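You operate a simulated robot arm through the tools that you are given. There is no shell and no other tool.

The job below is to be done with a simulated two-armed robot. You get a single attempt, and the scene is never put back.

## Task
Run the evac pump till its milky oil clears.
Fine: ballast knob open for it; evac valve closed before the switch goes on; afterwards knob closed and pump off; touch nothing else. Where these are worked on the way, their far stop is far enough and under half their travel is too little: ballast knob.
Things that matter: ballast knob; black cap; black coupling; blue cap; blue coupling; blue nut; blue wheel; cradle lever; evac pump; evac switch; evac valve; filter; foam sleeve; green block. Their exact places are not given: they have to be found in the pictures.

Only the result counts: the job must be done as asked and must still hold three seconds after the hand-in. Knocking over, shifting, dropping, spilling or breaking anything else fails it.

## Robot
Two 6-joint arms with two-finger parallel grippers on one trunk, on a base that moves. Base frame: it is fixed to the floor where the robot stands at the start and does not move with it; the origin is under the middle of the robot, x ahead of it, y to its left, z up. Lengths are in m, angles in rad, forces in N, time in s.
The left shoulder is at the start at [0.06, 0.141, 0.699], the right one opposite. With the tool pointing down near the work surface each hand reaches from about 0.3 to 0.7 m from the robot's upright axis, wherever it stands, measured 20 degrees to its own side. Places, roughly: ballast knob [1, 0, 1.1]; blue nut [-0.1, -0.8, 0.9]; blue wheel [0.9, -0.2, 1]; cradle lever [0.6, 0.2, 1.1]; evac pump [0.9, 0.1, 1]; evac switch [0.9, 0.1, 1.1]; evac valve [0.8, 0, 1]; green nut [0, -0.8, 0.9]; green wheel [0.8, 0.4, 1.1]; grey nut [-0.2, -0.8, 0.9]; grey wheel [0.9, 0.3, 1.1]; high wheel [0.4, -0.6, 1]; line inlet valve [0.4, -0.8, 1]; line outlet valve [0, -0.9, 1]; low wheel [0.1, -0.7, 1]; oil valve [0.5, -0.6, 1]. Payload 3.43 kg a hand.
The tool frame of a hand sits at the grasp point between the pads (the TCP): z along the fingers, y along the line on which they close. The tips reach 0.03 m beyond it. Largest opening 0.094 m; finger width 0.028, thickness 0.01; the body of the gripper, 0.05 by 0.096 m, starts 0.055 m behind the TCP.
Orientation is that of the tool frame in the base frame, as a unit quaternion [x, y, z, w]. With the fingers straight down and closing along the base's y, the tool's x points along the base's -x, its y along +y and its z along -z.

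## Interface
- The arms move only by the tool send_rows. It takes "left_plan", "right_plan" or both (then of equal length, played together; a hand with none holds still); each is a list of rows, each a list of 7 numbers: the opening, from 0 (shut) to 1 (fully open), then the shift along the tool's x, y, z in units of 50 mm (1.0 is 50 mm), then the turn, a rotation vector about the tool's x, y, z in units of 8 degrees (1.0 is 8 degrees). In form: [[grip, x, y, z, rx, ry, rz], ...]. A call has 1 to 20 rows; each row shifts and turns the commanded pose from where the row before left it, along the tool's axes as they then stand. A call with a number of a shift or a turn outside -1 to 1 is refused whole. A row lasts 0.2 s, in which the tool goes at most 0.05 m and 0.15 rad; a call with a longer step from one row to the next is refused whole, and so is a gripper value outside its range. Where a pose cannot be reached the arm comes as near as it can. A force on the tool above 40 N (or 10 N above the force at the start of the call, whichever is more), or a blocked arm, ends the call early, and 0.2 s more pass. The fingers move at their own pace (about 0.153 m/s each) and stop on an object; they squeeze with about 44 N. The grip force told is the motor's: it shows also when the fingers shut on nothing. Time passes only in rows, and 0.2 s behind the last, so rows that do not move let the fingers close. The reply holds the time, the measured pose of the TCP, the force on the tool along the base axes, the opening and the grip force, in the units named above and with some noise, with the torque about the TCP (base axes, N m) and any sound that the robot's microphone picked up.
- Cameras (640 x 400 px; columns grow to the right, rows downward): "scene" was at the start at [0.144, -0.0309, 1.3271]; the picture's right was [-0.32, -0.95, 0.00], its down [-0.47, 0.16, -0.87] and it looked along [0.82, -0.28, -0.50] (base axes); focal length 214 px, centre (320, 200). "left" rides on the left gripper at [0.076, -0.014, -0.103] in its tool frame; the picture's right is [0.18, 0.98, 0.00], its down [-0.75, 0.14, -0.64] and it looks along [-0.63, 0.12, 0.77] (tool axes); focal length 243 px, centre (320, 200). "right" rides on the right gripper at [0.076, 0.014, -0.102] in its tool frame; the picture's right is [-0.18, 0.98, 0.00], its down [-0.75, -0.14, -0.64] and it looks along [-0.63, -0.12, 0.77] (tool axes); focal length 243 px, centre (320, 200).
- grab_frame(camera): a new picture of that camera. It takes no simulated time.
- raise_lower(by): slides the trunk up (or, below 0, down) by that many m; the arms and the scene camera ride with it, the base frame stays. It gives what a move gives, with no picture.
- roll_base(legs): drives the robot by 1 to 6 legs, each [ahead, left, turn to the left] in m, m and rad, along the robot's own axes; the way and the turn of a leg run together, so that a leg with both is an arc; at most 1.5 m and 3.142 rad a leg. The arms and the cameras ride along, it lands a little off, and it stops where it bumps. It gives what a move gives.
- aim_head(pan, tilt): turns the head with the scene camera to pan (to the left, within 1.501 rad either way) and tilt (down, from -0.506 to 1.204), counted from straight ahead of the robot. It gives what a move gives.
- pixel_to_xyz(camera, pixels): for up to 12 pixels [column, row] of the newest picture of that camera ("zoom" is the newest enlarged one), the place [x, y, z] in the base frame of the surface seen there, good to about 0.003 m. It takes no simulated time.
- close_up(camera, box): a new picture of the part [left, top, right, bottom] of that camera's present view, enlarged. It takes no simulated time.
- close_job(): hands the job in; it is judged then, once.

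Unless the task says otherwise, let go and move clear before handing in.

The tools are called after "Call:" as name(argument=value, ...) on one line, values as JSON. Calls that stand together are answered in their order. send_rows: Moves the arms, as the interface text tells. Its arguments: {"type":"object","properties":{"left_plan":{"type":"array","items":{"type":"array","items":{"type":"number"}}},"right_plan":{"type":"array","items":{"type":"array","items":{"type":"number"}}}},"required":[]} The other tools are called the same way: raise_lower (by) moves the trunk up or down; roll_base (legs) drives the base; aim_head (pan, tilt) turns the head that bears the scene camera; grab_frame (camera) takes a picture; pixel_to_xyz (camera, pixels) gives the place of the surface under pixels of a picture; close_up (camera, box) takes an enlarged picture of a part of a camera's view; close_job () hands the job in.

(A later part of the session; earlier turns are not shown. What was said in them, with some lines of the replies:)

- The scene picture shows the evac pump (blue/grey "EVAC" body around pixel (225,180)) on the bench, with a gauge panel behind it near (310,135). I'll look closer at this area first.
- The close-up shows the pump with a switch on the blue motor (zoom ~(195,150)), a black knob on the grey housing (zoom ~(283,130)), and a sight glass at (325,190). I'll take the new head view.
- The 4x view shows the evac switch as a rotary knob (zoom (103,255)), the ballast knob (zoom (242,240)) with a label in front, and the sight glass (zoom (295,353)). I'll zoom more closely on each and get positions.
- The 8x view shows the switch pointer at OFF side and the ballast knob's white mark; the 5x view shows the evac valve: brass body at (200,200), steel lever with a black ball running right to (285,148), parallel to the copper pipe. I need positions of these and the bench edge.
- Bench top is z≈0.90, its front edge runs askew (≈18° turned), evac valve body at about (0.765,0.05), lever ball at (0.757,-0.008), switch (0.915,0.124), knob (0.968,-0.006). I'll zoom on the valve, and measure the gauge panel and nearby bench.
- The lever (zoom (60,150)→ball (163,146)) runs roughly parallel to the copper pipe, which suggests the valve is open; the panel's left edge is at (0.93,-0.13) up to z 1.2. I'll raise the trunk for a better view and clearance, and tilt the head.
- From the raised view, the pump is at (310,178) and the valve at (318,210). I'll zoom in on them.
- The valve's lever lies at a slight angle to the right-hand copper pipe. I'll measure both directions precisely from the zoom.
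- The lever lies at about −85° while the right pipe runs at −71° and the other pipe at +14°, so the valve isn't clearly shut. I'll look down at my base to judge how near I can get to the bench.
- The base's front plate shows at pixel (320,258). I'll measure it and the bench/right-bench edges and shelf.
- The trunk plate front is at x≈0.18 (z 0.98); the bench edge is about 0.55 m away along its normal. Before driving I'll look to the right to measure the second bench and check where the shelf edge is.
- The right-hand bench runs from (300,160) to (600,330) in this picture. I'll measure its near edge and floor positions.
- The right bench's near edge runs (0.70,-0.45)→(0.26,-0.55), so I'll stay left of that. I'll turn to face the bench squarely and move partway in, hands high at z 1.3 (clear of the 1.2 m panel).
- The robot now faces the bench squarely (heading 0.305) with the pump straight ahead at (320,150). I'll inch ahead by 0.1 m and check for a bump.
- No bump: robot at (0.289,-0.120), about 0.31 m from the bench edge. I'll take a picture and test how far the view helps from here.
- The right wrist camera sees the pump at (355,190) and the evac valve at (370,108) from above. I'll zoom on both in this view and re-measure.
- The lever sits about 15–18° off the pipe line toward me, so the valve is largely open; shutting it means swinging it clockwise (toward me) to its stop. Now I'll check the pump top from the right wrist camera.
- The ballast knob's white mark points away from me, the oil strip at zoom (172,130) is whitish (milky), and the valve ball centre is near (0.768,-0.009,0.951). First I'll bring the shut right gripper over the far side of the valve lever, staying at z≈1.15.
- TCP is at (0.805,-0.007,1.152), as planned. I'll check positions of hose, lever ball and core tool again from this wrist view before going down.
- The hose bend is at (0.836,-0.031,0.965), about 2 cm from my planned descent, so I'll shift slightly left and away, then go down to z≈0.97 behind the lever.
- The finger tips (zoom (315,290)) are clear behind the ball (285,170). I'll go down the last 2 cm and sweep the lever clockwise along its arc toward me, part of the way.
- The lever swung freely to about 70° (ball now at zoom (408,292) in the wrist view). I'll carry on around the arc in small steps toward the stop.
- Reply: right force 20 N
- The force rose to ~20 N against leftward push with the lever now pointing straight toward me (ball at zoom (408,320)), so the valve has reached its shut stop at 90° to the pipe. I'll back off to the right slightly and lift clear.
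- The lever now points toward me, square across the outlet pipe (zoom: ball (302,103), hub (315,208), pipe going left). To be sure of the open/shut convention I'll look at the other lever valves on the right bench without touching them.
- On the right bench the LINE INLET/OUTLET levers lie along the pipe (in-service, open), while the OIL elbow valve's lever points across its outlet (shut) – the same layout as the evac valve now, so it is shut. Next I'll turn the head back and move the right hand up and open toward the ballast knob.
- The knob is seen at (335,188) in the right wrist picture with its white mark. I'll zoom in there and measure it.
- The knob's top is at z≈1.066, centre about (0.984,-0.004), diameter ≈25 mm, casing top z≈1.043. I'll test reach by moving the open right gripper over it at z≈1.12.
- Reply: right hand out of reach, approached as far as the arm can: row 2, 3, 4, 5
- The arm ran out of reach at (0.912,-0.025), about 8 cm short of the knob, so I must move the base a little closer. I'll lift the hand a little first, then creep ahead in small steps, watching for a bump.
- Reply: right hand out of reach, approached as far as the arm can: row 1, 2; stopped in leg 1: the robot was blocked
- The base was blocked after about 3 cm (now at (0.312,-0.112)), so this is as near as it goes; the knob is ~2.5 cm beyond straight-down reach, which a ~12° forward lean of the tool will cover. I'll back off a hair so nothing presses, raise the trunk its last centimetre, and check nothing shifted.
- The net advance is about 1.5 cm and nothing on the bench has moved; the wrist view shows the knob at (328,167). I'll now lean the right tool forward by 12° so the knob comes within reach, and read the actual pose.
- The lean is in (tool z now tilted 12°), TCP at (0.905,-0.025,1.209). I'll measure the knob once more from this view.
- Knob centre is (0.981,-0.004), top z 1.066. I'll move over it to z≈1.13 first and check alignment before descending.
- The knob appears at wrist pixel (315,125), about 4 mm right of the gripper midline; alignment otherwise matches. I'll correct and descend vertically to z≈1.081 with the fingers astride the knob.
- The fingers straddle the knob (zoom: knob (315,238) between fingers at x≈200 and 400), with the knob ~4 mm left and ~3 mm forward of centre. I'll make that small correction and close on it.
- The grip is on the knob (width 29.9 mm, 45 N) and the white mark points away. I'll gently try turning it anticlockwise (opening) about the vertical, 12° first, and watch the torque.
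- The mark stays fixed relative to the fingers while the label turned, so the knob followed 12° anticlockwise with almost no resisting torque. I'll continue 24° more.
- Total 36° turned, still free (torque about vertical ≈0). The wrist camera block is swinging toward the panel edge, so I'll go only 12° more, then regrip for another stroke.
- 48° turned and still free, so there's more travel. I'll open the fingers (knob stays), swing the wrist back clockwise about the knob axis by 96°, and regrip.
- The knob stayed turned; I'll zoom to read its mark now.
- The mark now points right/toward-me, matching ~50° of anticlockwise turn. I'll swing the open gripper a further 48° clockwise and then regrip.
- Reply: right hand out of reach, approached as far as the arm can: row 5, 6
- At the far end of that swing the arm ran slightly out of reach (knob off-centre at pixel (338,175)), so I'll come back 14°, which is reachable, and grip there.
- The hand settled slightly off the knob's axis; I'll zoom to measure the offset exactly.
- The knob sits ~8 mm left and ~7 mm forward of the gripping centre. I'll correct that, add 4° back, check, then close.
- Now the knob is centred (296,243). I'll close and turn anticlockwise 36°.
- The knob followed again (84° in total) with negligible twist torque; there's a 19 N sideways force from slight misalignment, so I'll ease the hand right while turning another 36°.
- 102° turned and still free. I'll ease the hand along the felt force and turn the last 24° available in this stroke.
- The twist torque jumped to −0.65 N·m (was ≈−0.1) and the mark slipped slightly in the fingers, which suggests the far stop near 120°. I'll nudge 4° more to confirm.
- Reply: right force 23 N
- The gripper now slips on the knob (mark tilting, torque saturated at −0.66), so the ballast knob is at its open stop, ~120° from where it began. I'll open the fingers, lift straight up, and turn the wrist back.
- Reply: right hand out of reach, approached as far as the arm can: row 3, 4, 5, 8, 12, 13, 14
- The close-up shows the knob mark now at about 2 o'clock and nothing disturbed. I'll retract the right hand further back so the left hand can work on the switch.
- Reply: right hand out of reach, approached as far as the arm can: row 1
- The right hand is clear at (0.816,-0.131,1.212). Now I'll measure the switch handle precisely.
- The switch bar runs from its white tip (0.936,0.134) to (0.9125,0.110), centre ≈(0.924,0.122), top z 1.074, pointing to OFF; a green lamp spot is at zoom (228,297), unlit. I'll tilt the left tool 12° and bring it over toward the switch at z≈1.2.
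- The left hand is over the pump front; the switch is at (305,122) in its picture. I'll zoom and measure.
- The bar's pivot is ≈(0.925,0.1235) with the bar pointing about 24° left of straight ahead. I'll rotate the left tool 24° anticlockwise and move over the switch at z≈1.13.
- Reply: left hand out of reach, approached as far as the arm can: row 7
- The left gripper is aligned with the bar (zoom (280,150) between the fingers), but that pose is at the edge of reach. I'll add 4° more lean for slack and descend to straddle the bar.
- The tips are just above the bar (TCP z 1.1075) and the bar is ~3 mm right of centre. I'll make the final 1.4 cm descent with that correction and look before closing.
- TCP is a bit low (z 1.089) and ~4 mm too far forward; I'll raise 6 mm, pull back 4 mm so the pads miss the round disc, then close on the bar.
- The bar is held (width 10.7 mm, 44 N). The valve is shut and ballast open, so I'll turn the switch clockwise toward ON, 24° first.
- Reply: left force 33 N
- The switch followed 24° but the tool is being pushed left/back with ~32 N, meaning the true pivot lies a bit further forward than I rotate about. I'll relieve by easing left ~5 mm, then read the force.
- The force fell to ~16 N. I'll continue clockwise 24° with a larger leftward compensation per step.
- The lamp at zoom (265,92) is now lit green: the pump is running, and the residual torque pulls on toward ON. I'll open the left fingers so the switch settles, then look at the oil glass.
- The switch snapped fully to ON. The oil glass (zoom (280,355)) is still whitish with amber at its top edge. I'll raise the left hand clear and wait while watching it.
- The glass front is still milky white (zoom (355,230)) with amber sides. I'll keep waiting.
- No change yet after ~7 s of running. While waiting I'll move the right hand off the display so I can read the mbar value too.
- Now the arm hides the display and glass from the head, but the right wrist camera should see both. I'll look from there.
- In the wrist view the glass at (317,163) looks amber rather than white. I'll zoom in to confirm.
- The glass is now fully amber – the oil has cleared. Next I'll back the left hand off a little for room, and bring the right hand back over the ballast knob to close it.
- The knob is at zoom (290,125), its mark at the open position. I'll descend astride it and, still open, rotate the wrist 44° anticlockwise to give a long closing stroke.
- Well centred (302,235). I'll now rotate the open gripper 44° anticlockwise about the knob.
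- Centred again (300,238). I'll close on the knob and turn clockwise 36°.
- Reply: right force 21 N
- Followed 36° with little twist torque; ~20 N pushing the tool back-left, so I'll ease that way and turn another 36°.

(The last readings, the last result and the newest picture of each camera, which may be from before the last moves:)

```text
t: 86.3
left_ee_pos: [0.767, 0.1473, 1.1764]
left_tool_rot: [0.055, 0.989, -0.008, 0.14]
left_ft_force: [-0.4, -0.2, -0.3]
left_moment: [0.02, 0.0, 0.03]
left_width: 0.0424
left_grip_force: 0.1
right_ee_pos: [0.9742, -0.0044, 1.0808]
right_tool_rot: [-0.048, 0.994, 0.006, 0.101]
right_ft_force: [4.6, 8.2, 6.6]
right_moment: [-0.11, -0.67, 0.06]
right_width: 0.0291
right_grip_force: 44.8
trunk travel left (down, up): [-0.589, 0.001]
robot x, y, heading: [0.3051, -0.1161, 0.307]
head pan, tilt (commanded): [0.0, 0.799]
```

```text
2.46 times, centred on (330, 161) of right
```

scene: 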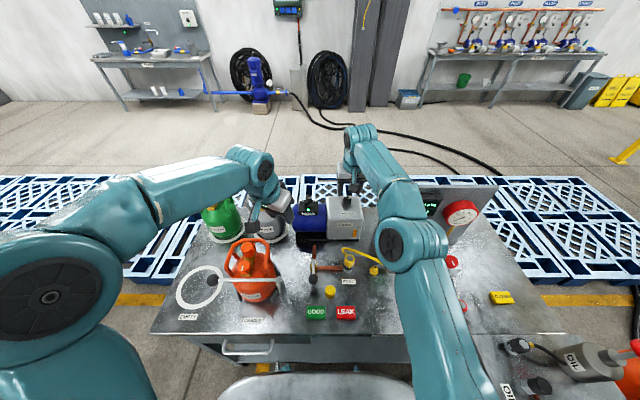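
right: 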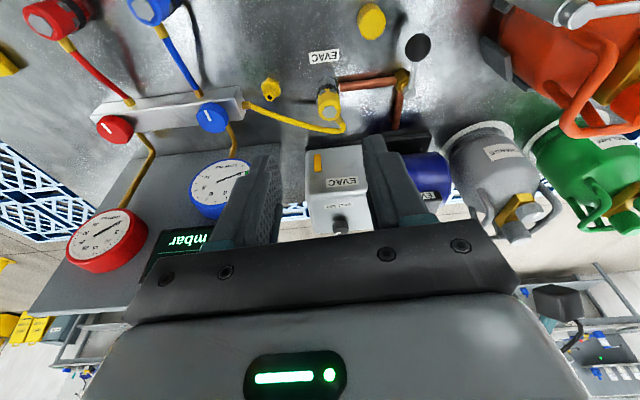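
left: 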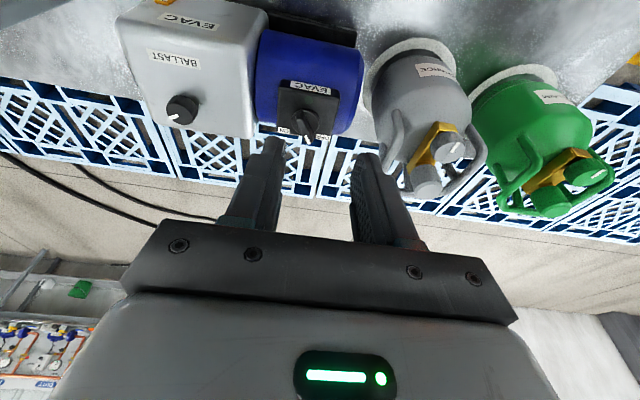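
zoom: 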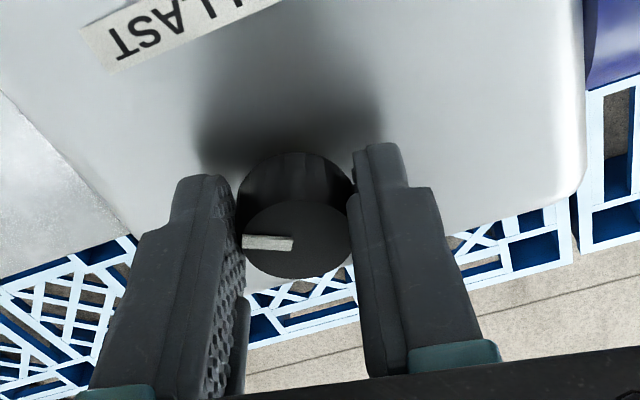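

60° closed so far. Three more 6° steps in this stroke.

Call:
send_rows(right_plan=[[0, 0, 0.0105, 0, 0.147, 0, 0.736], [0, 0, 0.0105, 0, 0.147, 0, 0.736], [0, 0, 0.0105, 0, 0.147, 0, 0.736], [0, 0, 0, 0, 0, 0, 0]])

Call:
close_up(camera="right", box=[200, 80, 460, 242])

```text
t: 87.3
left_ee_pos: [0.7667, 0.147, 1.1746]
left_tool_rot: [0.055, 0.989, -0.009, 0.139]
left_ft_force: [0.6, 0.4, -0.3]
left_moment: [0.01, -0.01, -0.02]
left_width: 0.0423
left_grip_force: 0.1
right_ee_pos: [0.9742, -0.0013, 1.0798]
right_tool_rot: [0.109, 0.989, -0.01, 0.099]
right_ft_force: [14.0, 11.2, 15.2]
right_moment: [-0.17, -0.42, 0.13]
right_width: 0.0295
right_grip_force: 45.0
trunk travel left (down, up): [-0.589, 0.001]
robot x, y, heading: [0.3043, -0.116, 0.312]
head pan, tilt (commanded): [0.0, 0.799]
```

```text
2.46 times, centred on (330, 161) of right
```

zoom: 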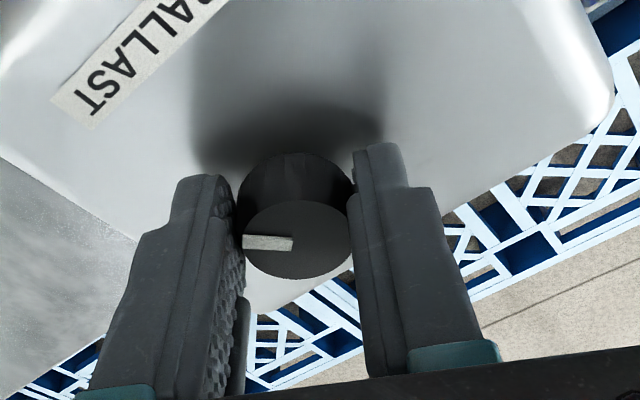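

78° closed in this stroke. I'll open, swing back anticlockwise 56°, and check alignment for the final stroke.

Call:
send_rows(right_plan=[[0.55, 0, 0, 0, 0, 0, 0], [0.55, 0, 0, 0, 0, 0, 0], [0.55, 0, -0.014, 0, -0.196, 0, -0.98], [0.55, 0, -0.014, 0, -0.196, 0, -0.98], [0.55, 0, -0.014, 0, -0.196, 0, -0.98], [0.55, 0, -0.014, 0, -0.196, 0, -0.98], [0.55, 0, -0.014, 0, -0.196, 0, -0.98], [0.55, 0, -0.014, 0, -0.196, 0, -0.98], [0.55, 0, -0.014, 0, -0.196, 0, -0.98], [0.55, 0, 0, 0, 0, 0, 0]])

Call:
close_up(camera="right", box=[200, 80, 460, 242])

```text
t: 89.5
left_ee_pos: [0.7665, 0.1454, 1.176]
left_tool_rot: [0.056, 0.988, -0.009, 0.141]
left_ft_force: [0.1, 0.4, 1.1]
left_moment: [0.04, 0.01, -0.02]
left_width: 0.0426
left_grip_force: 0.1
right_ee_pos: [0.9738, -0.0085, 1.0793]
right_tool_rot: [-0.369, 0.924, 0.039, 0.092]
right_ft_force: [-0.3, -0.2, 0.2]
right_moment: [-0.03, 0.0, -0.02]
right_width: 0.0518
right_grip_force: 0.1
trunk travel left (down, up): [-0.589, 0.001]
robot x, y, heading: [0.3015, -0.1163, 0.311]
head pan, tilt (commanded): [0.0, 0.799]
```

```text
2.46 times, centred on (330, 161) of right
```

zoom: 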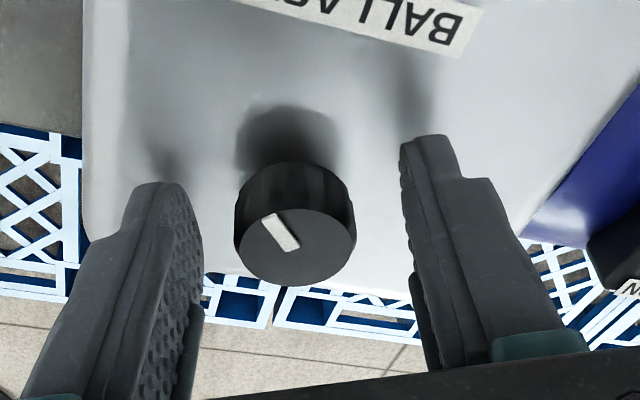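

Centred (296,243), mark halfway back. I'll grip and turn clockwise 30°, then watch the torque for the closing stop.

Call:
send_rows(right_plan=[[0.2, 0, 0, 0, 0, 0, 0], [0, 0, 0, 0, 0, 0, 0], [0, 0, 0, 0, 0, 0, 0], [0, 0, 0.0105, 0, 0.147, 0, 0.736], [0, 0, 0.0105, 0, 0.147, 0, 0.736], [0, 0, 0.0105, 0, 0.147, 0, 0.736], [0, 0, 0.0105, 0, 0.147, 0, 0.736], [0, 0, 0.0105, 0, 0.147, 0, 0.736], [0, 0, 0, 0, 0, 0, 0]])

Call:
close_up(camera="right", box=[200, 80, 460, 242])

```text
t: 91.5
left_ee_pos: [0.765, 0.1465, 1.1759]
left_tool_rot: [0.056, 0.989, -0.008, 0.139]
left_ft_force: [-0.4, -1.0, 0.5]
left_moment: [0.02, 0.01, 0.0]
left_width: 0.0421
left_grip_force: 0.1
right_ee_pos: [0.973, -0.006, 1.079]
right_tool_rot: [-0.116, 0.988, 0.013, 0.098]
right_ft_force: [-0.2, 1.1, 3.5]
right_moment: [0.01, 0.3, 0.02]
right_width: 0.0296
right_grip_force: 45.0
trunk travel left (down, up): [-0.589, 0.001]
robot x, y, heading: [0.3026, -0.1168, 0.31]
head pan, tilt (commanded): [0.0, 0.799]
```

```text
2.46 times, centred on (330, 161) of right
```

zoom: 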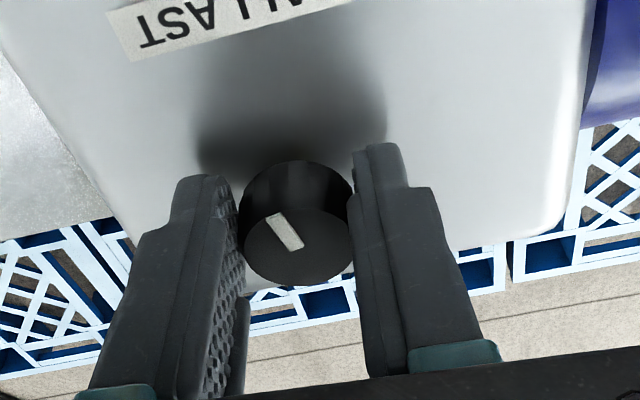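

Still free; total closed ≈108°. I'll keep turning clockwise in 5° steps.

Call:
send_rows(right_plan=[[0, 0, 0.009, 0, 0.1225, 0, 0.613], [0, 0, 0.009, 0, 0.1225, 0, 0.613], [0, 0, 0.009, 0, 0.1225, 0, 0.613], [0, 0, 0, 0, 0, 0, 0]])

Call:
close_up(camera="right", box=[200, 80, 460, 242])

```text
t: 92.5
left_ee_pos: [0.765, 0.1462, 1.1757]
left_tool_rot: [0.055, 0.988, -0.009, 0.141]
left_ft_force: [-0.6, 0.2, 0.2]
left_moment: [-0.02, -0.01, 0.03]
left_width: 0.0424
left_grip_force: 0.1
right_ee_pos: [0.9721, -0.0038, 1.0794]
right_tool_rot: [0.013, 0.995, -0.001, 0.098]
right_ft_force: [-2.5, 7.8, 3.8]
right_moment: [0.18, -0.25, 0.67]
right_width: 0.0294
right_grip_force: 44.6
trunk travel left (down, up): [-0.589, 0.001]
robot x, y, heading: [0.3037, -0.1152, 0.304]
head pan, tilt (commanded): [0.0, 0.799]
```

```text
2.46 times, centred on (330, 161) of right
```

zoom: 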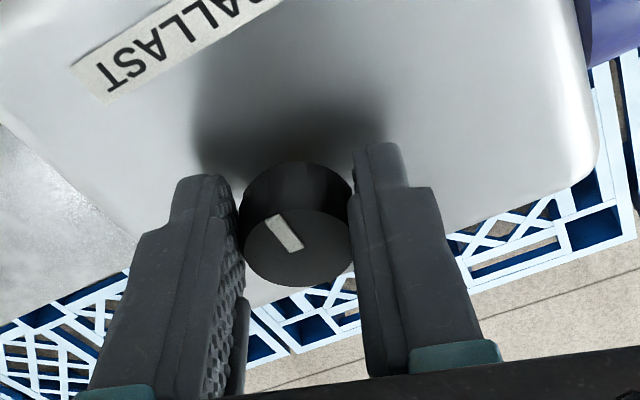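

Twist torque rose to +0.67 N·m (the slip limit) after ~120° back: the knob is at its closed stop, where the mark began. I'll nudge 3° to be sure, then release, lift and retract.

Call:
send_rows(right_plan=[[0, 0, 0.005, 0, 0.0735, 0, 0.368], [0, 0, 0, 0, 0, 0, 0], [0.55, 0, 0, 0, 0, 0, 0], [0.55, 0, 0, 0, 0, 0, 0], [0.55, -0.118, 0, -0.589, 0, 0, 0], [0.55, 0.47, 0, -0.707, 0, 0, 0], [0.55, 0.47, 0, -0.707, 0, 0, 0], [0.55, 0.785, -0.4, -0.157, 0, 0, 0], [0.55, 0.785, -0.4, -0.157, 0, 0, 0], [0.55, 0.785, -0.4, -0.157, 0, 0, 0], [0.55, 0, 0, 0, 0, 0, 0]])

Call:
grab_frame(camera="right")

Call:
grab_frame(camera="scene")

Call:
close_up(camera="scene", box=[280, 185, 376, 245])

```text
t: 94.9
left_ee_pos: [0.7669, 0.1464, 1.1745]
left_tool_rot: [0.055, 0.989, -0.009, 0.14]
left_ft_force: [0.4, 0.2, -0.2]
left_moment: [-0.02, 0.02, 0.0]
left_width: 0.0423
left_grip_force: 0.2
right_ee_pos: [0.7905, -0.0506, 1.1688]
right_tool_rot: [0.039, 0.994, -0.003, 0.098]
right_ft_force: [0.4, 0.2, -0.1]
right_moment: [0.02, 0.02, 0.01]
right_width: 0.0518
right_grip_force: 0.0
trunk travel left (down, up): [-0.589, 0.001]
robot x, y, heading: [0.3023, -0.1125, 0.31]
head pan, tilt (commanded): [0.0, 0.799]
```

```text
taken
```

right: 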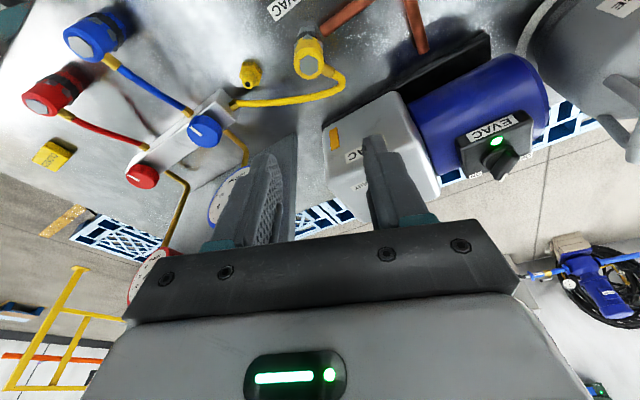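

```text
taken
```

scene: 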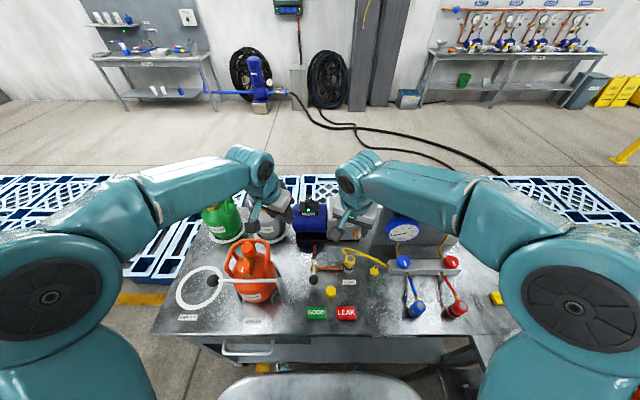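

```text
6.67 times, centred on (328, 215) of scene
```

zoom: 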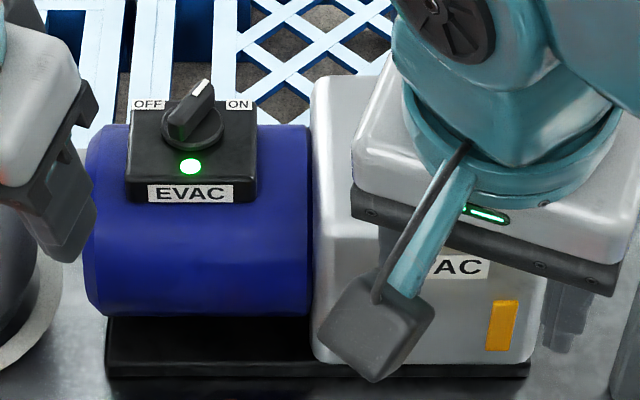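

The glass is amber and the pump still ON. I'll move the right hand aside to the right and check the knob's mark.

Call:
send_rows(right_plan=[[0.55, 0.1, -0.9, -0.3, 0, 0, 0], [0.55, 0.1, -0.9, -0.3, 0, 0, 0], [0.55, 0, -0.3, -0.3, 0, 0, 0]])

Call:
close_up(camera="scene", box=[285, 180, 381, 240])

Call:
grab_frame(camera="left")

```text
t: 95.7
left_ee_pos: [0.7667, 0.1451, 1.1757]
left_tool_rot: [0.055, 0.989, -0.009, 0.14]
left_ft_force: [-0.3, 0.3, 0.6]
left_moment: [0.0, -0.02, -0.01]
left_width: 0.0423
left_grip_force: 0.2
right_ee_pos: [0.7606, -0.1529, 1.2114]
right_tool_rot: [0.039, 0.994, -0.004, 0.098]
right_ft_force: [-0.8, 0.0, 0.5]
right_moment: [0.0, -0.01, 0.02]
right_width: 0.0517
right_grip_force: 0.0
trunk travel left (down, up): [-0.589, 0.001]
robot x, y, heading: [0.3059, -0.1191, 0.31]
head pan, tilt (commanded): [0.0, 0.799]
```

```text
6.67 times, centred on (333, 210) of scene
```

zoom: 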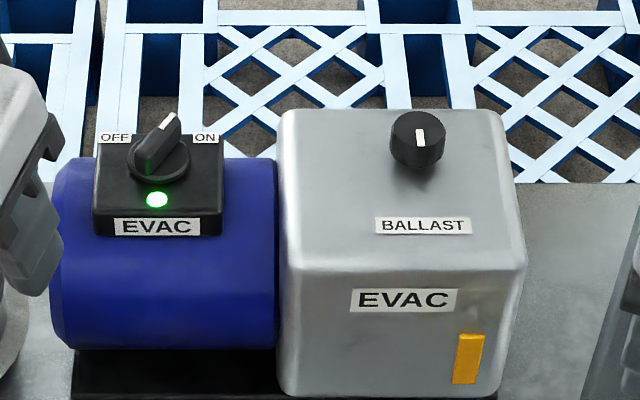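

```text
taken
```

left: 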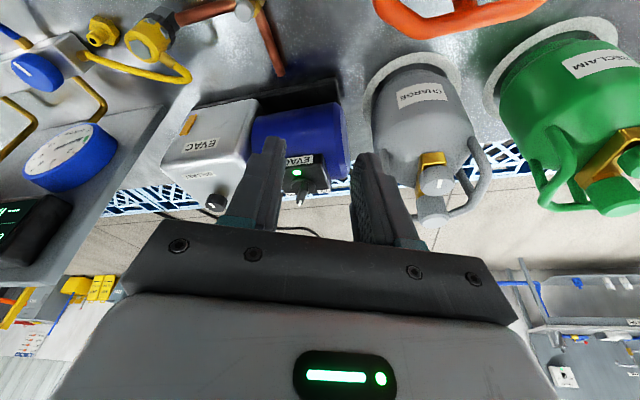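

The knob mark points back toward me as at the start, so it's closed; the switch tip points to ON. I'll measure the bar's present line for the left-hand grip.

Call:
pixel_to_xyz(camera="zoom", pixels=[[170, 120], [163, 130], [155, 143], [148, 155], [143, 165], [165, 122], [176, 118], [180, 165], [133, 160], [420, 137]])

```text
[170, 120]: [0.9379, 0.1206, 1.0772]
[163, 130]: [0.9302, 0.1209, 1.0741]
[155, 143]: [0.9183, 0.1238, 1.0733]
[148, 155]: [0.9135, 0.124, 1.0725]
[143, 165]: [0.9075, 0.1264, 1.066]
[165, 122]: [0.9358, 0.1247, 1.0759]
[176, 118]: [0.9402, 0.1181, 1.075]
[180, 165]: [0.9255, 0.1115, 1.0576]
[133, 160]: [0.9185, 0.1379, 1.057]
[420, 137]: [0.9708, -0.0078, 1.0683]
```

The bar now runs at about −10° world (≈27° right of straight ahead); the left tool is at −24°, nearly aligned. I'll return the left hand over the switch by reversing its retreat.

Call:
send_rows(left_plan=[[0.45, -0.9, 0, 0.4, 0, 0, 0], [0.45, -0.9, 0, 0.4, 0, 0, 0], [0.45, -0.9, 0, 0.4, 0.138, 0, 0.48], [0.45, 0, 0, 0, 0, 0, 0]])

Call:
close_up(camera="left", box=[200, 80, 460, 242])

```text
t: 96.7
left_ee_pos: [0.9102, 0.1313, 1.156]
left_tool_rot: [0.09, 0.986, -0.013, 0.139]
left_ft_force: [-0.5, -0.4, 0.3]
left_moment: [-0.04, -0.02, 0.05]
left_width: 0.0423
left_grip_force: 0.1
right_ee_pos: [0.7598, -0.1528, 1.2117]
right_tool_rot: [0.038, 0.994, -0.004, 0.099]
right_ft_force: [0.0, 0.9, -0.2]
right_moment: [0.0, 0.0, 0.0]
right_width: 0.0516
right_grip_force: 0.1
trunk travel left (down, up): [-0.589, 0.001]
robot x, y, heading: [0.3061, -0.1102, 0.308]
head pan, tilt (commanded): [0.0, 0.799]
```

```text
2.46 times, centred on (330, 161) of left
```

zoom: 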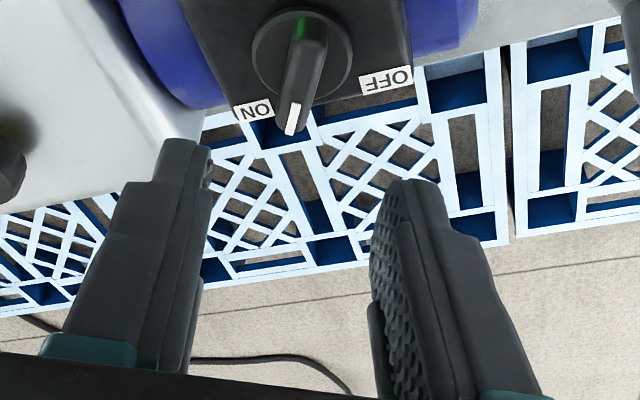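

The bar (zoom (302,78)) is aligned with the fingers and about 7 mm forward of my drop line. I'll descend to z≈1.11 with that correction and check.

Call:
send_rows(left_plan=[[0.45, 0.055, 0, 0.463, 0, 0, 0], [0.45, 0.055, 0, 0.463, 0, 0, 0], [0.45, 0, 0, 0, 0, 0, 0]])

Call:
close_up(camera="left", box=[200, 80, 460, 242])

```text
t: 97.5
left_ee_pos: [0.9192, 0.1298, 1.109]
left_tool_rot: [0.09, 0.986, -0.013, 0.139]
left_ft_force: [0.6, 0.1, -0.4]
left_moment: [0.03, 0.01, 0.02]
left_width: 0.0423
left_grip_force: 0.1
right_ee_pos: [0.7618, -0.1534, 1.2122]
right_tool_rot: [0.04, 0.994, -0.003, 0.099]
right_ft_force: [0.6, 1.0, 0.0]
right_moment: [0.02, 0.01, 0.02]
right_width: 0.0516
right_grip_force: 0.0
trunk travel left (down, up): [-0.589, 0.001]
robot x, y, heading: [0.3038, -0.1154, 0.308]
head pan, tilt (commanded): [0.0, 0.799]
```

```text
2.46 times, centred on (330, 161) of left
```

zoom: 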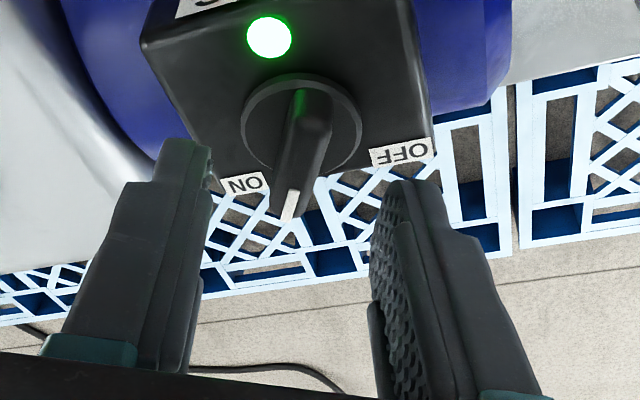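

Aligned (bar centre zoom (300,163)). I'll do the final 14 mm drop and close on the bar.

Call:
send_rows(left_plan=[[0.45, 0.058, 0, 0.129, 0, 0, 0], [0.45, 0.058, 0, 0.129, 0, 0, 0], [0.45, 0, 0, 0, 0, 0, 0], [0.2, 0, 0, 0, 0, 0, 0], [0, 0, 0, 0, 0, 0, 0], [0, 0, 0, 0, 0, 0, 0]])

Call:
close_up(camera="left", box=[200, 80, 460, 242])

```text
t: 98.9
left_ee_pos: [0.9156, 0.1305, 1.0946]
left_tool_rot: [0.09, 0.986, -0.014, 0.139]
left_ft_force: [-4.0, -1.0, 0.4]
left_moment: [-0.11, -0.19, -0.02]
left_width: 0.011
left_grip_force: 44.5
right_ee_pos: [0.761, -0.1532, 1.2124]
right_tool_rot: [0.039, 0.994, -0.003, 0.099]
right_ft_force: [-0.4, -0.2, -0.1]
right_moment: [-0.01, 0.0, 0.01]
right_width: 0.0515
right_grip_force: 0.0
trunk travel left (down, up): [-0.589, 0.001]
robot x, y, heading: [0.3063, -0.1152, 0.312]
head pan, tilt (commanded): [0.0, 0.799]
```

```text
2.46 times, centred on (330, 161) of left
```

zoom: 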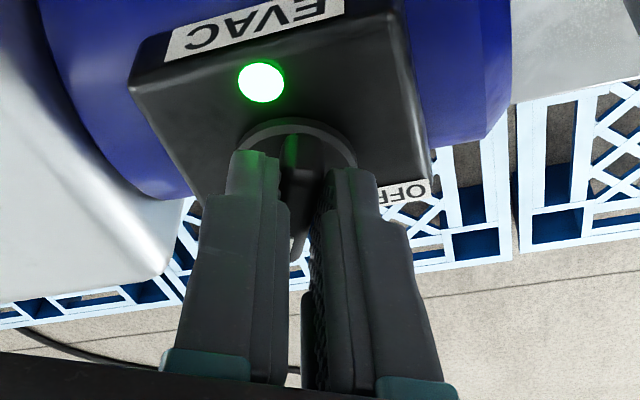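

The bar is held (11 mm, 44 N). I'll turn it anticlockwise toward OFF, 24° first, compensating for the pivot offset.

Call:
send_rows(left_plan=[[0, 0, -0.027, 0, -0.207, 0, -0.7208], [0, 0, -0.027, 0, -0.207, 0, -0.7208], [0, 0, -0.027, 0, -0.207, 0, -0.7208], [0, 0, -0.027, 0, -0.207, 0, -0.7208], [0, 0, 0, 0, 0, 0, 0]])

Call:
close_up(camera="left", box=[200, 80, 460, 242])

```text
t: 100.1
left_ee_pos: [0.9161, 0.1247, 1.0948]
left_tool_rot: [-0.118, 0.983, 0.016, 0.139]
left_ft_force: [0.5, -3.9, 0.4]
left_moment: [0.0, -0.08, -0.04]
left_width: 0.0109
left_grip_force: 45.3
right_ee_pos: [0.7615, -0.1535, 1.2123]
right_tool_rot: [0.039, 0.994, -0.002, 0.098]
right_ft_force: [0.7, 0.1, 1.4]
right_moment: [0.03, 0.02, -0.02]
right_width: 0.0517
right_grip_force: 0.0
trunk travel left (down, up): [-0.589, 0.001]
robot x, y, heading: [0.3021, -0.1193, 0.311]
head pan, tilt (commanded): [0.0, 0.799]
```

```text
2.46 times, centred on (330, 161) of left
```

zoom: 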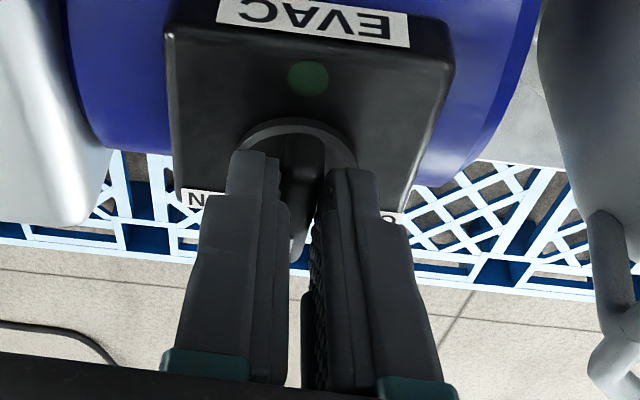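

The lamp has gone dark at mid-travel with hardly any force. I'll finish the turn to the OFF position, 26° more.

Call:
send_rows(left_plan=[[0, 0, -0.027, 0, -0.207, 0, -0.7208], [0, 0, -0.027, 0, -0.207, 0, -0.7208], [0, 0, -0.027, 0, -0.207, 0, -0.7208], [0, 0, -0.027, 0, -0.207, 0, -0.7208], [0, 0, -0.009, 0, -0.069, 0, -0.24], [0, 0, 0, 0, 0, 0, 0]])

Call:
close_up(camera="left", box=[200, 80, 460, 242])

```text
t: 101.5
left_ee_pos: [0.9192, 0.1188, 1.0951]
left_tool_rot: [-0.335, 0.932, 0.046, 0.132]
left_ft_force: [1.5, -2.1, 3.3]
left_moment: [0.23, -0.43, -0.04]
left_width: 0.0108
left_grip_force: 44.3
right_ee_pos: [0.7611, -0.1533, 1.2118]
right_tool_rot: [0.038, 0.994, -0.003, 0.098]
right_ft_force: [-1.0, -0.1, 0.3]
right_moment: [0.02, 0.01, -0.01]
right_width: 0.0516
right_grip_force: 0.0
trunk travel left (down, up): [-0.589, 0.001]
robot x, y, heading: [0.3039, -0.115, 0.31]
head pan, tilt (commanded): [0.0, 0.799]
```

```text
2.46 times, centred on (330, 161) of left
```

zoom: 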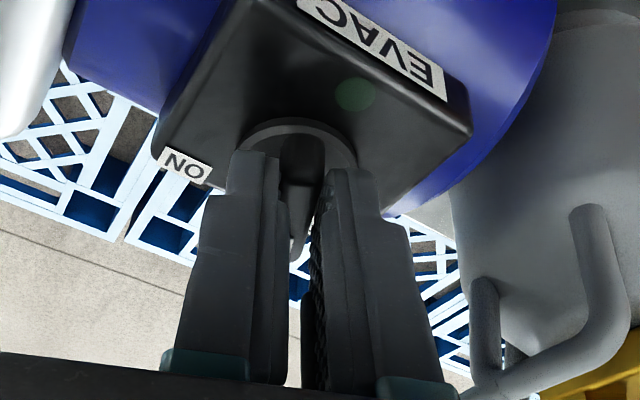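

It's at ~22° left, close to the original OFF position. I'll add 4°, then release and lift the hand clear.

Call:
send_rows(left_plan=[[0, 0, -0.018, 0, -0.138, 0, -0.48], [0, 0, 0, 0, 0, 0, 0], [0.45, 0, 0, 0, 0, 0, 0], [0.45, 0, 0, 0, 0, 0, 0], [0.45, -0.11, 0, -0.38, 0, 0, 0], [0.45, 0.2, 0, -0.7, 0, 0, 0], [0.45, 0.5, 0, -0.7, 0, 0, 0], [0.45, 0.9, 0, -0.35, 0, 0, 0], [0.45, 0.9, 0, -0.35, 0, 0, 0], [0.45, 0.9, 0, -0.35, 0, 0, 0], [0.45, 0, 0, 0, 0, 0, 0]])

Call:
grab_frame(camera="scene")

Call:
close_up(camera="scene", box=[285, 180, 381, 240])

```text
t: 103.7
left_ee_pos: [0.7933, 0.0042, 1.1861]
left_tool_rot: [-0.373, 0.917, 0.054, 0.134]
left_ft_force: [-0.7, 2.1, -0.1]
left_moment: [-0.2, -0.07, -0.17]
left_width: 0.0421
left_grip_force: 0.0
right_ee_pos: [0.758, -0.1573, 1.2105]
right_tool_rot: [0.036, 0.995, -0.011, 0.094]
right_ft_force: [0.6, -1.6, -1.2]
right_moment: [0.05, 0.05, 0.01]
right_width: 0.0518
right_grip_force: 0.0
trunk travel left (down, up): [-0.589, 0.001]
robot x, y, heading: [0.3042, -0.1163, 0.312]
head pan, tilt (commanded): [0.0, 0.799]
stopped in row 10 (left hand): the force on the tool passed its limit at 66 N (the readings are from after the stop); the commanded pose is now the measured one
```

```text
taken
```

scene: 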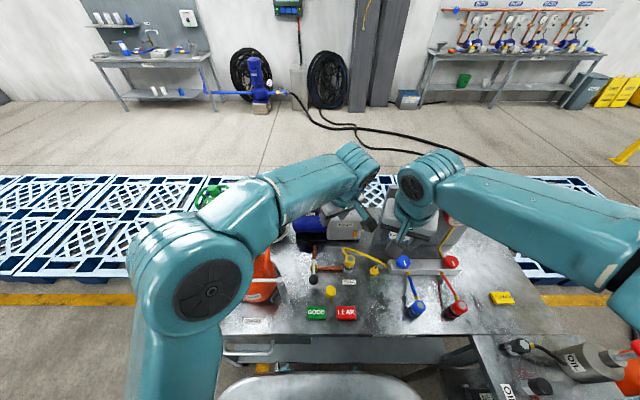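

```text
6.67 times, centred on (333, 210) of scene
```

zoom: 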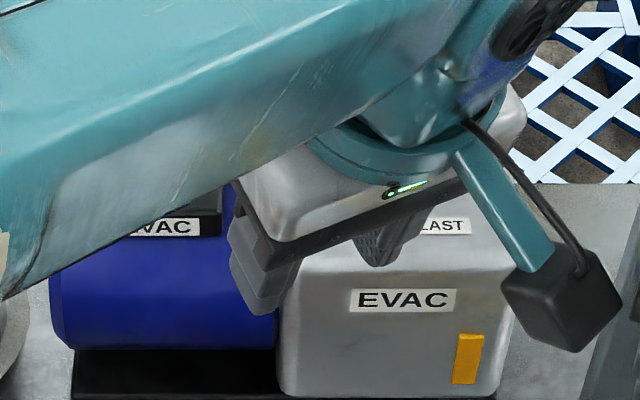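

The left retreat, being turned 26°, ran its wrist camera into my right hand (66 N) – only the robot touched itself, and it stopped. I'll ease the left hand away to the left and then check everything.

Call:
send_rows(left_plan=[[0.45, 0, 0.5, 0, 0, 0, 0], [0.45, 0, 0.8, -0.3, 0, 0, 0], [0.45, 0, 0.8, -0.3, 0, 0, 0], [0.45, 0, 0.8, -0.3, 0, 0, 0], [0.45, 0, 0, 0, 0, 0, 0]])

Call:
grab_frame(camera="scene")

Call:
close_up(camera="scene", box=[285, 180, 381, 240])

```text
t: 104.9
left_ee_pos: [0.6863, 0.0958, 1.2279]
left_tool_rot: [-0.372, 0.917, 0.056, 0.132]
left_ft_force: [1.2, -1.3, 0.3]
left_moment: [0.0, 0.02, -0.04]
left_width: 0.0421
left_grip_force: 0.1
right_ee_pos: [0.7629, -0.1583, 1.2104]
right_tool_rot: [0.036, 0.995, -0.01, 0.093]
right_ft_force: [0.7, 0.2, 0.5]
right_moment: [0.02, 0.05, 0.01]
right_width: 0.052
right_grip_force: 0.0
trunk travel left (down, up): [-0.589, 0.001]
robot x, y, heading: [0.3074, -0.1113, 0.31]
head pan, tilt (commanded): [0.0, 0.799]
```

```text
taken
```

scene: 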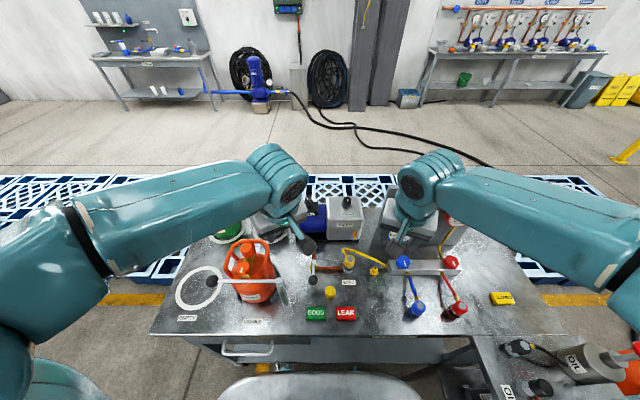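

```text
6.67 times, centred on (333, 210) of scene
```

zoom: 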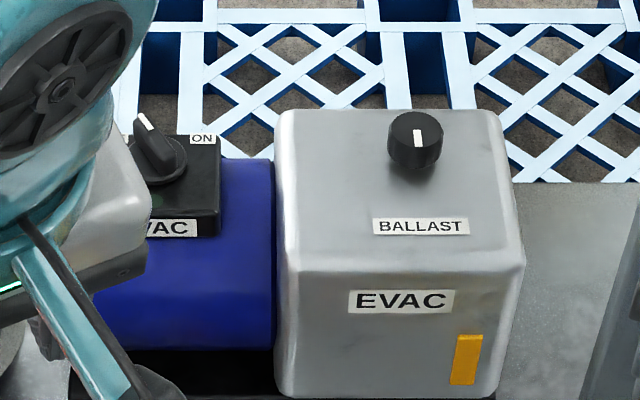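

The knob mark is at closed, glass amber, switch tip back toward OFF. I'll straighten the left hand, move both hands back and up away from the pump, then verify all the controls.

Call:
send_rows(left_plan=[[0.45, 0, 0.7, -0.2, 0.207, 0, 0.7208], [0.45, 0, 0.7, -0.2, 0.207, 0, 0.7208], [0.45, 0, 0.3, -0.3, 0.207, 0, 0.7208], [0.45, 0.3, 0, -0.4, 0.207, 0, 0.7208], [0.45, 0.4, 0, -0.4, 0, 1.0, 0], [0.45, 0.4, 0, -0.4, 0, 1.0, 0], [0.45, 0.3, 0, -0.3, 0, 0, 0]], right_plan=[[0.55, 0.3, -0.3, -0.3, 0, 0, 0], [0.55, 0.3, -0.3, -0.3, 0, 0, 0], [0.55, 0.3, -0.3, -0.3, -0.13, 0, -0.65], [0.55, 0.3, 0, -0.3, -0.13, 0, -0.65], [0.55, 0.3, 0, -0.3, -0.13, 0, -0.65], [0.55, 0.3, 0, -0.3, 0, 0.7, 0], [0.55, 0.3, 0, -0.3, 0, 0.7, 0]])

Call:
grab_frame(camera="scene")

Call:
close_up(camera="scene", box=[285, 180, 381, 240])

Call:
close_up(camera="scene", box=[290, 235, 400, 304])

```text
t: 106.5
left_ee_pos: [0.544, 0.1273, 1.3228]
left_tool_rot: [-0.176, 0.984, 0.002, 0.004]
left_ft_force: [-0.3, -0.1, 0.4]
left_moment: [0.0, -0.02, 0.04]
left_width: 0.0424
left_grip_force: 0.1
right_ee_pos: [0.634, -0.2066, 1.2974]
right_tool_rot: [-0.102, 0.995, -0.007, -0.005]
right_ft_force: [-0.8, -0.7, -0.1]
right_moment: [0.02, -0.01, -0.01]
right_width: 0.0516
right_grip_force: 0.2
trunk travel left (down, up): [-0.589, 0.001]
robot x, y, heading: [0.3021, -0.114, 0.31]
head pan, tilt (commanded): [0.0, 0.799]
```

```text
taken
```

scene: 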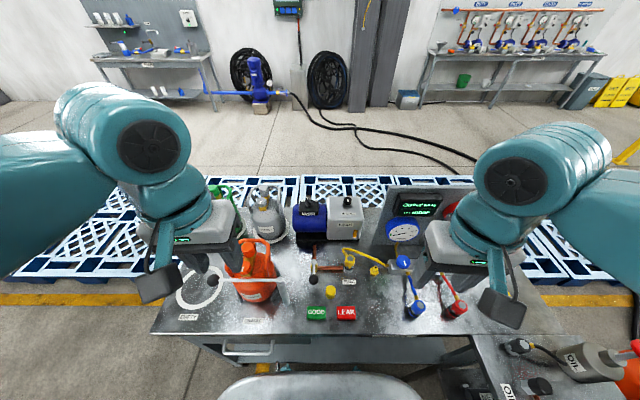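

```text
6.67 times, centred on (333, 210) of scene
```

zoom: 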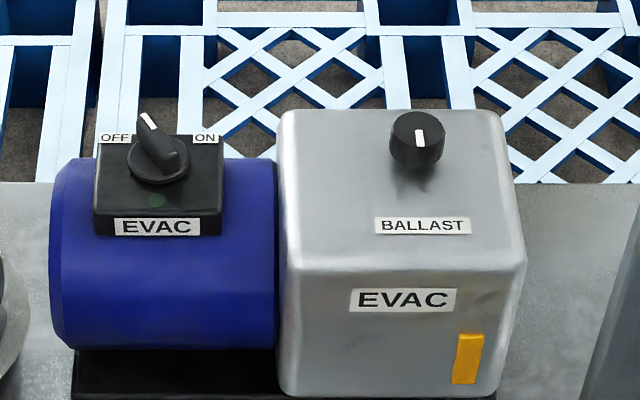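

```text
5.80 times, centred on (345, 270) of scene
```

zoom: 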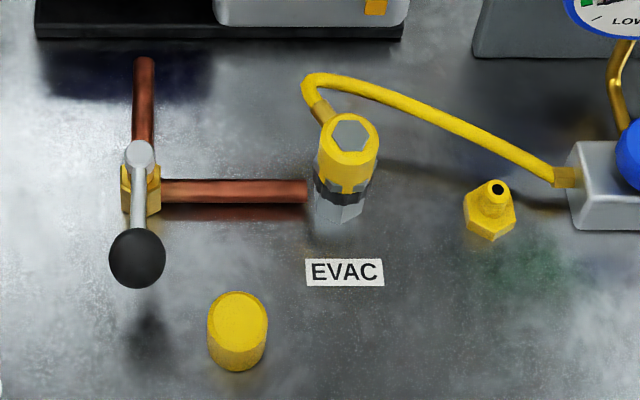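

Switch is at OFF with its lamp dark, knob closed, glass amber, valve lever still across. I'll glance at the display and whole bench once more before handing in.

Call:
close_up(camera="scene", box=[370, 175, 490, 250])

Call:
close_up(camera="scene", box=[150, 170, 350, 345])

Call:
close_up(camera="scene", box=[380, 230, 600, 400])

```text
5.33 times, centred on (430, 212) of scene
```

zoom: 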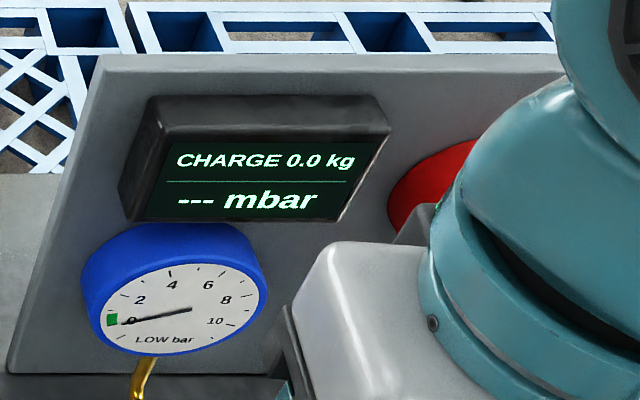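

```text
2.29 times, centred on (250, 258) of scene
```

zoom: 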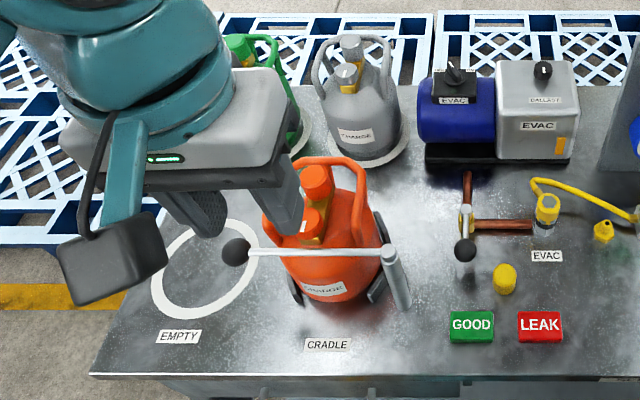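

```text
2.35 times, centred on (490, 315) of scene
```

zoom: 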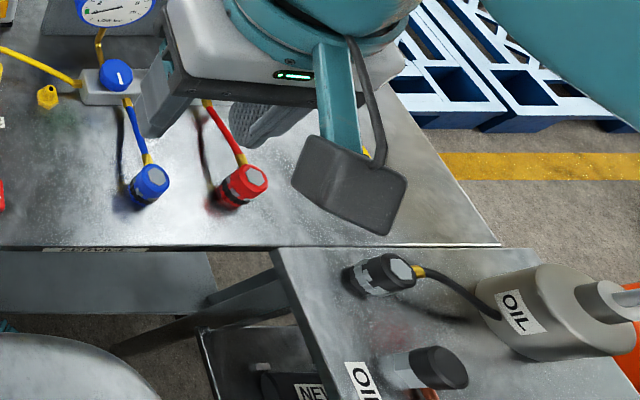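

The display reads "--- mbar" as at the start, everything on the bench stands where it was, the switch is OFF, the knob closed, the oil amber and both hands are clear. Handing the job in.

Call:
close_job()

```text
The job is handed in.
```

The evac pump's oil is clear: I ran the pump until the sight glass went from milky white to amber, then shut everything back down and handed the job in.

- **Evac valve:** I closed it to its stop before the switch went on. Nothing on the valve marks which way is shut. I took the lever lying across the outlet pipe as shut, and the oil valve on the other bench has the same layout. The display still read "--- mbar" at the end, as it did at the start.
- **Ballast knob:** It was opened about 120° to its far stop for the run and turned back to its closed stop afterwards. The mark now points where it did at the start.
- **Pump:** It was on for roughly 35 seconds. The oil had cleared by about 12 seconds in, and the rest was the time it took to close the knob. It is now off and its lamp is dark.

While driving in, the base was blocked once, apparently against the bench, and I backed off. Pulling the left hand away from the switch afterwards, it ran into my right hand at 66 N. Checks after the bump and before handing in showed nothing on the bench had moved.
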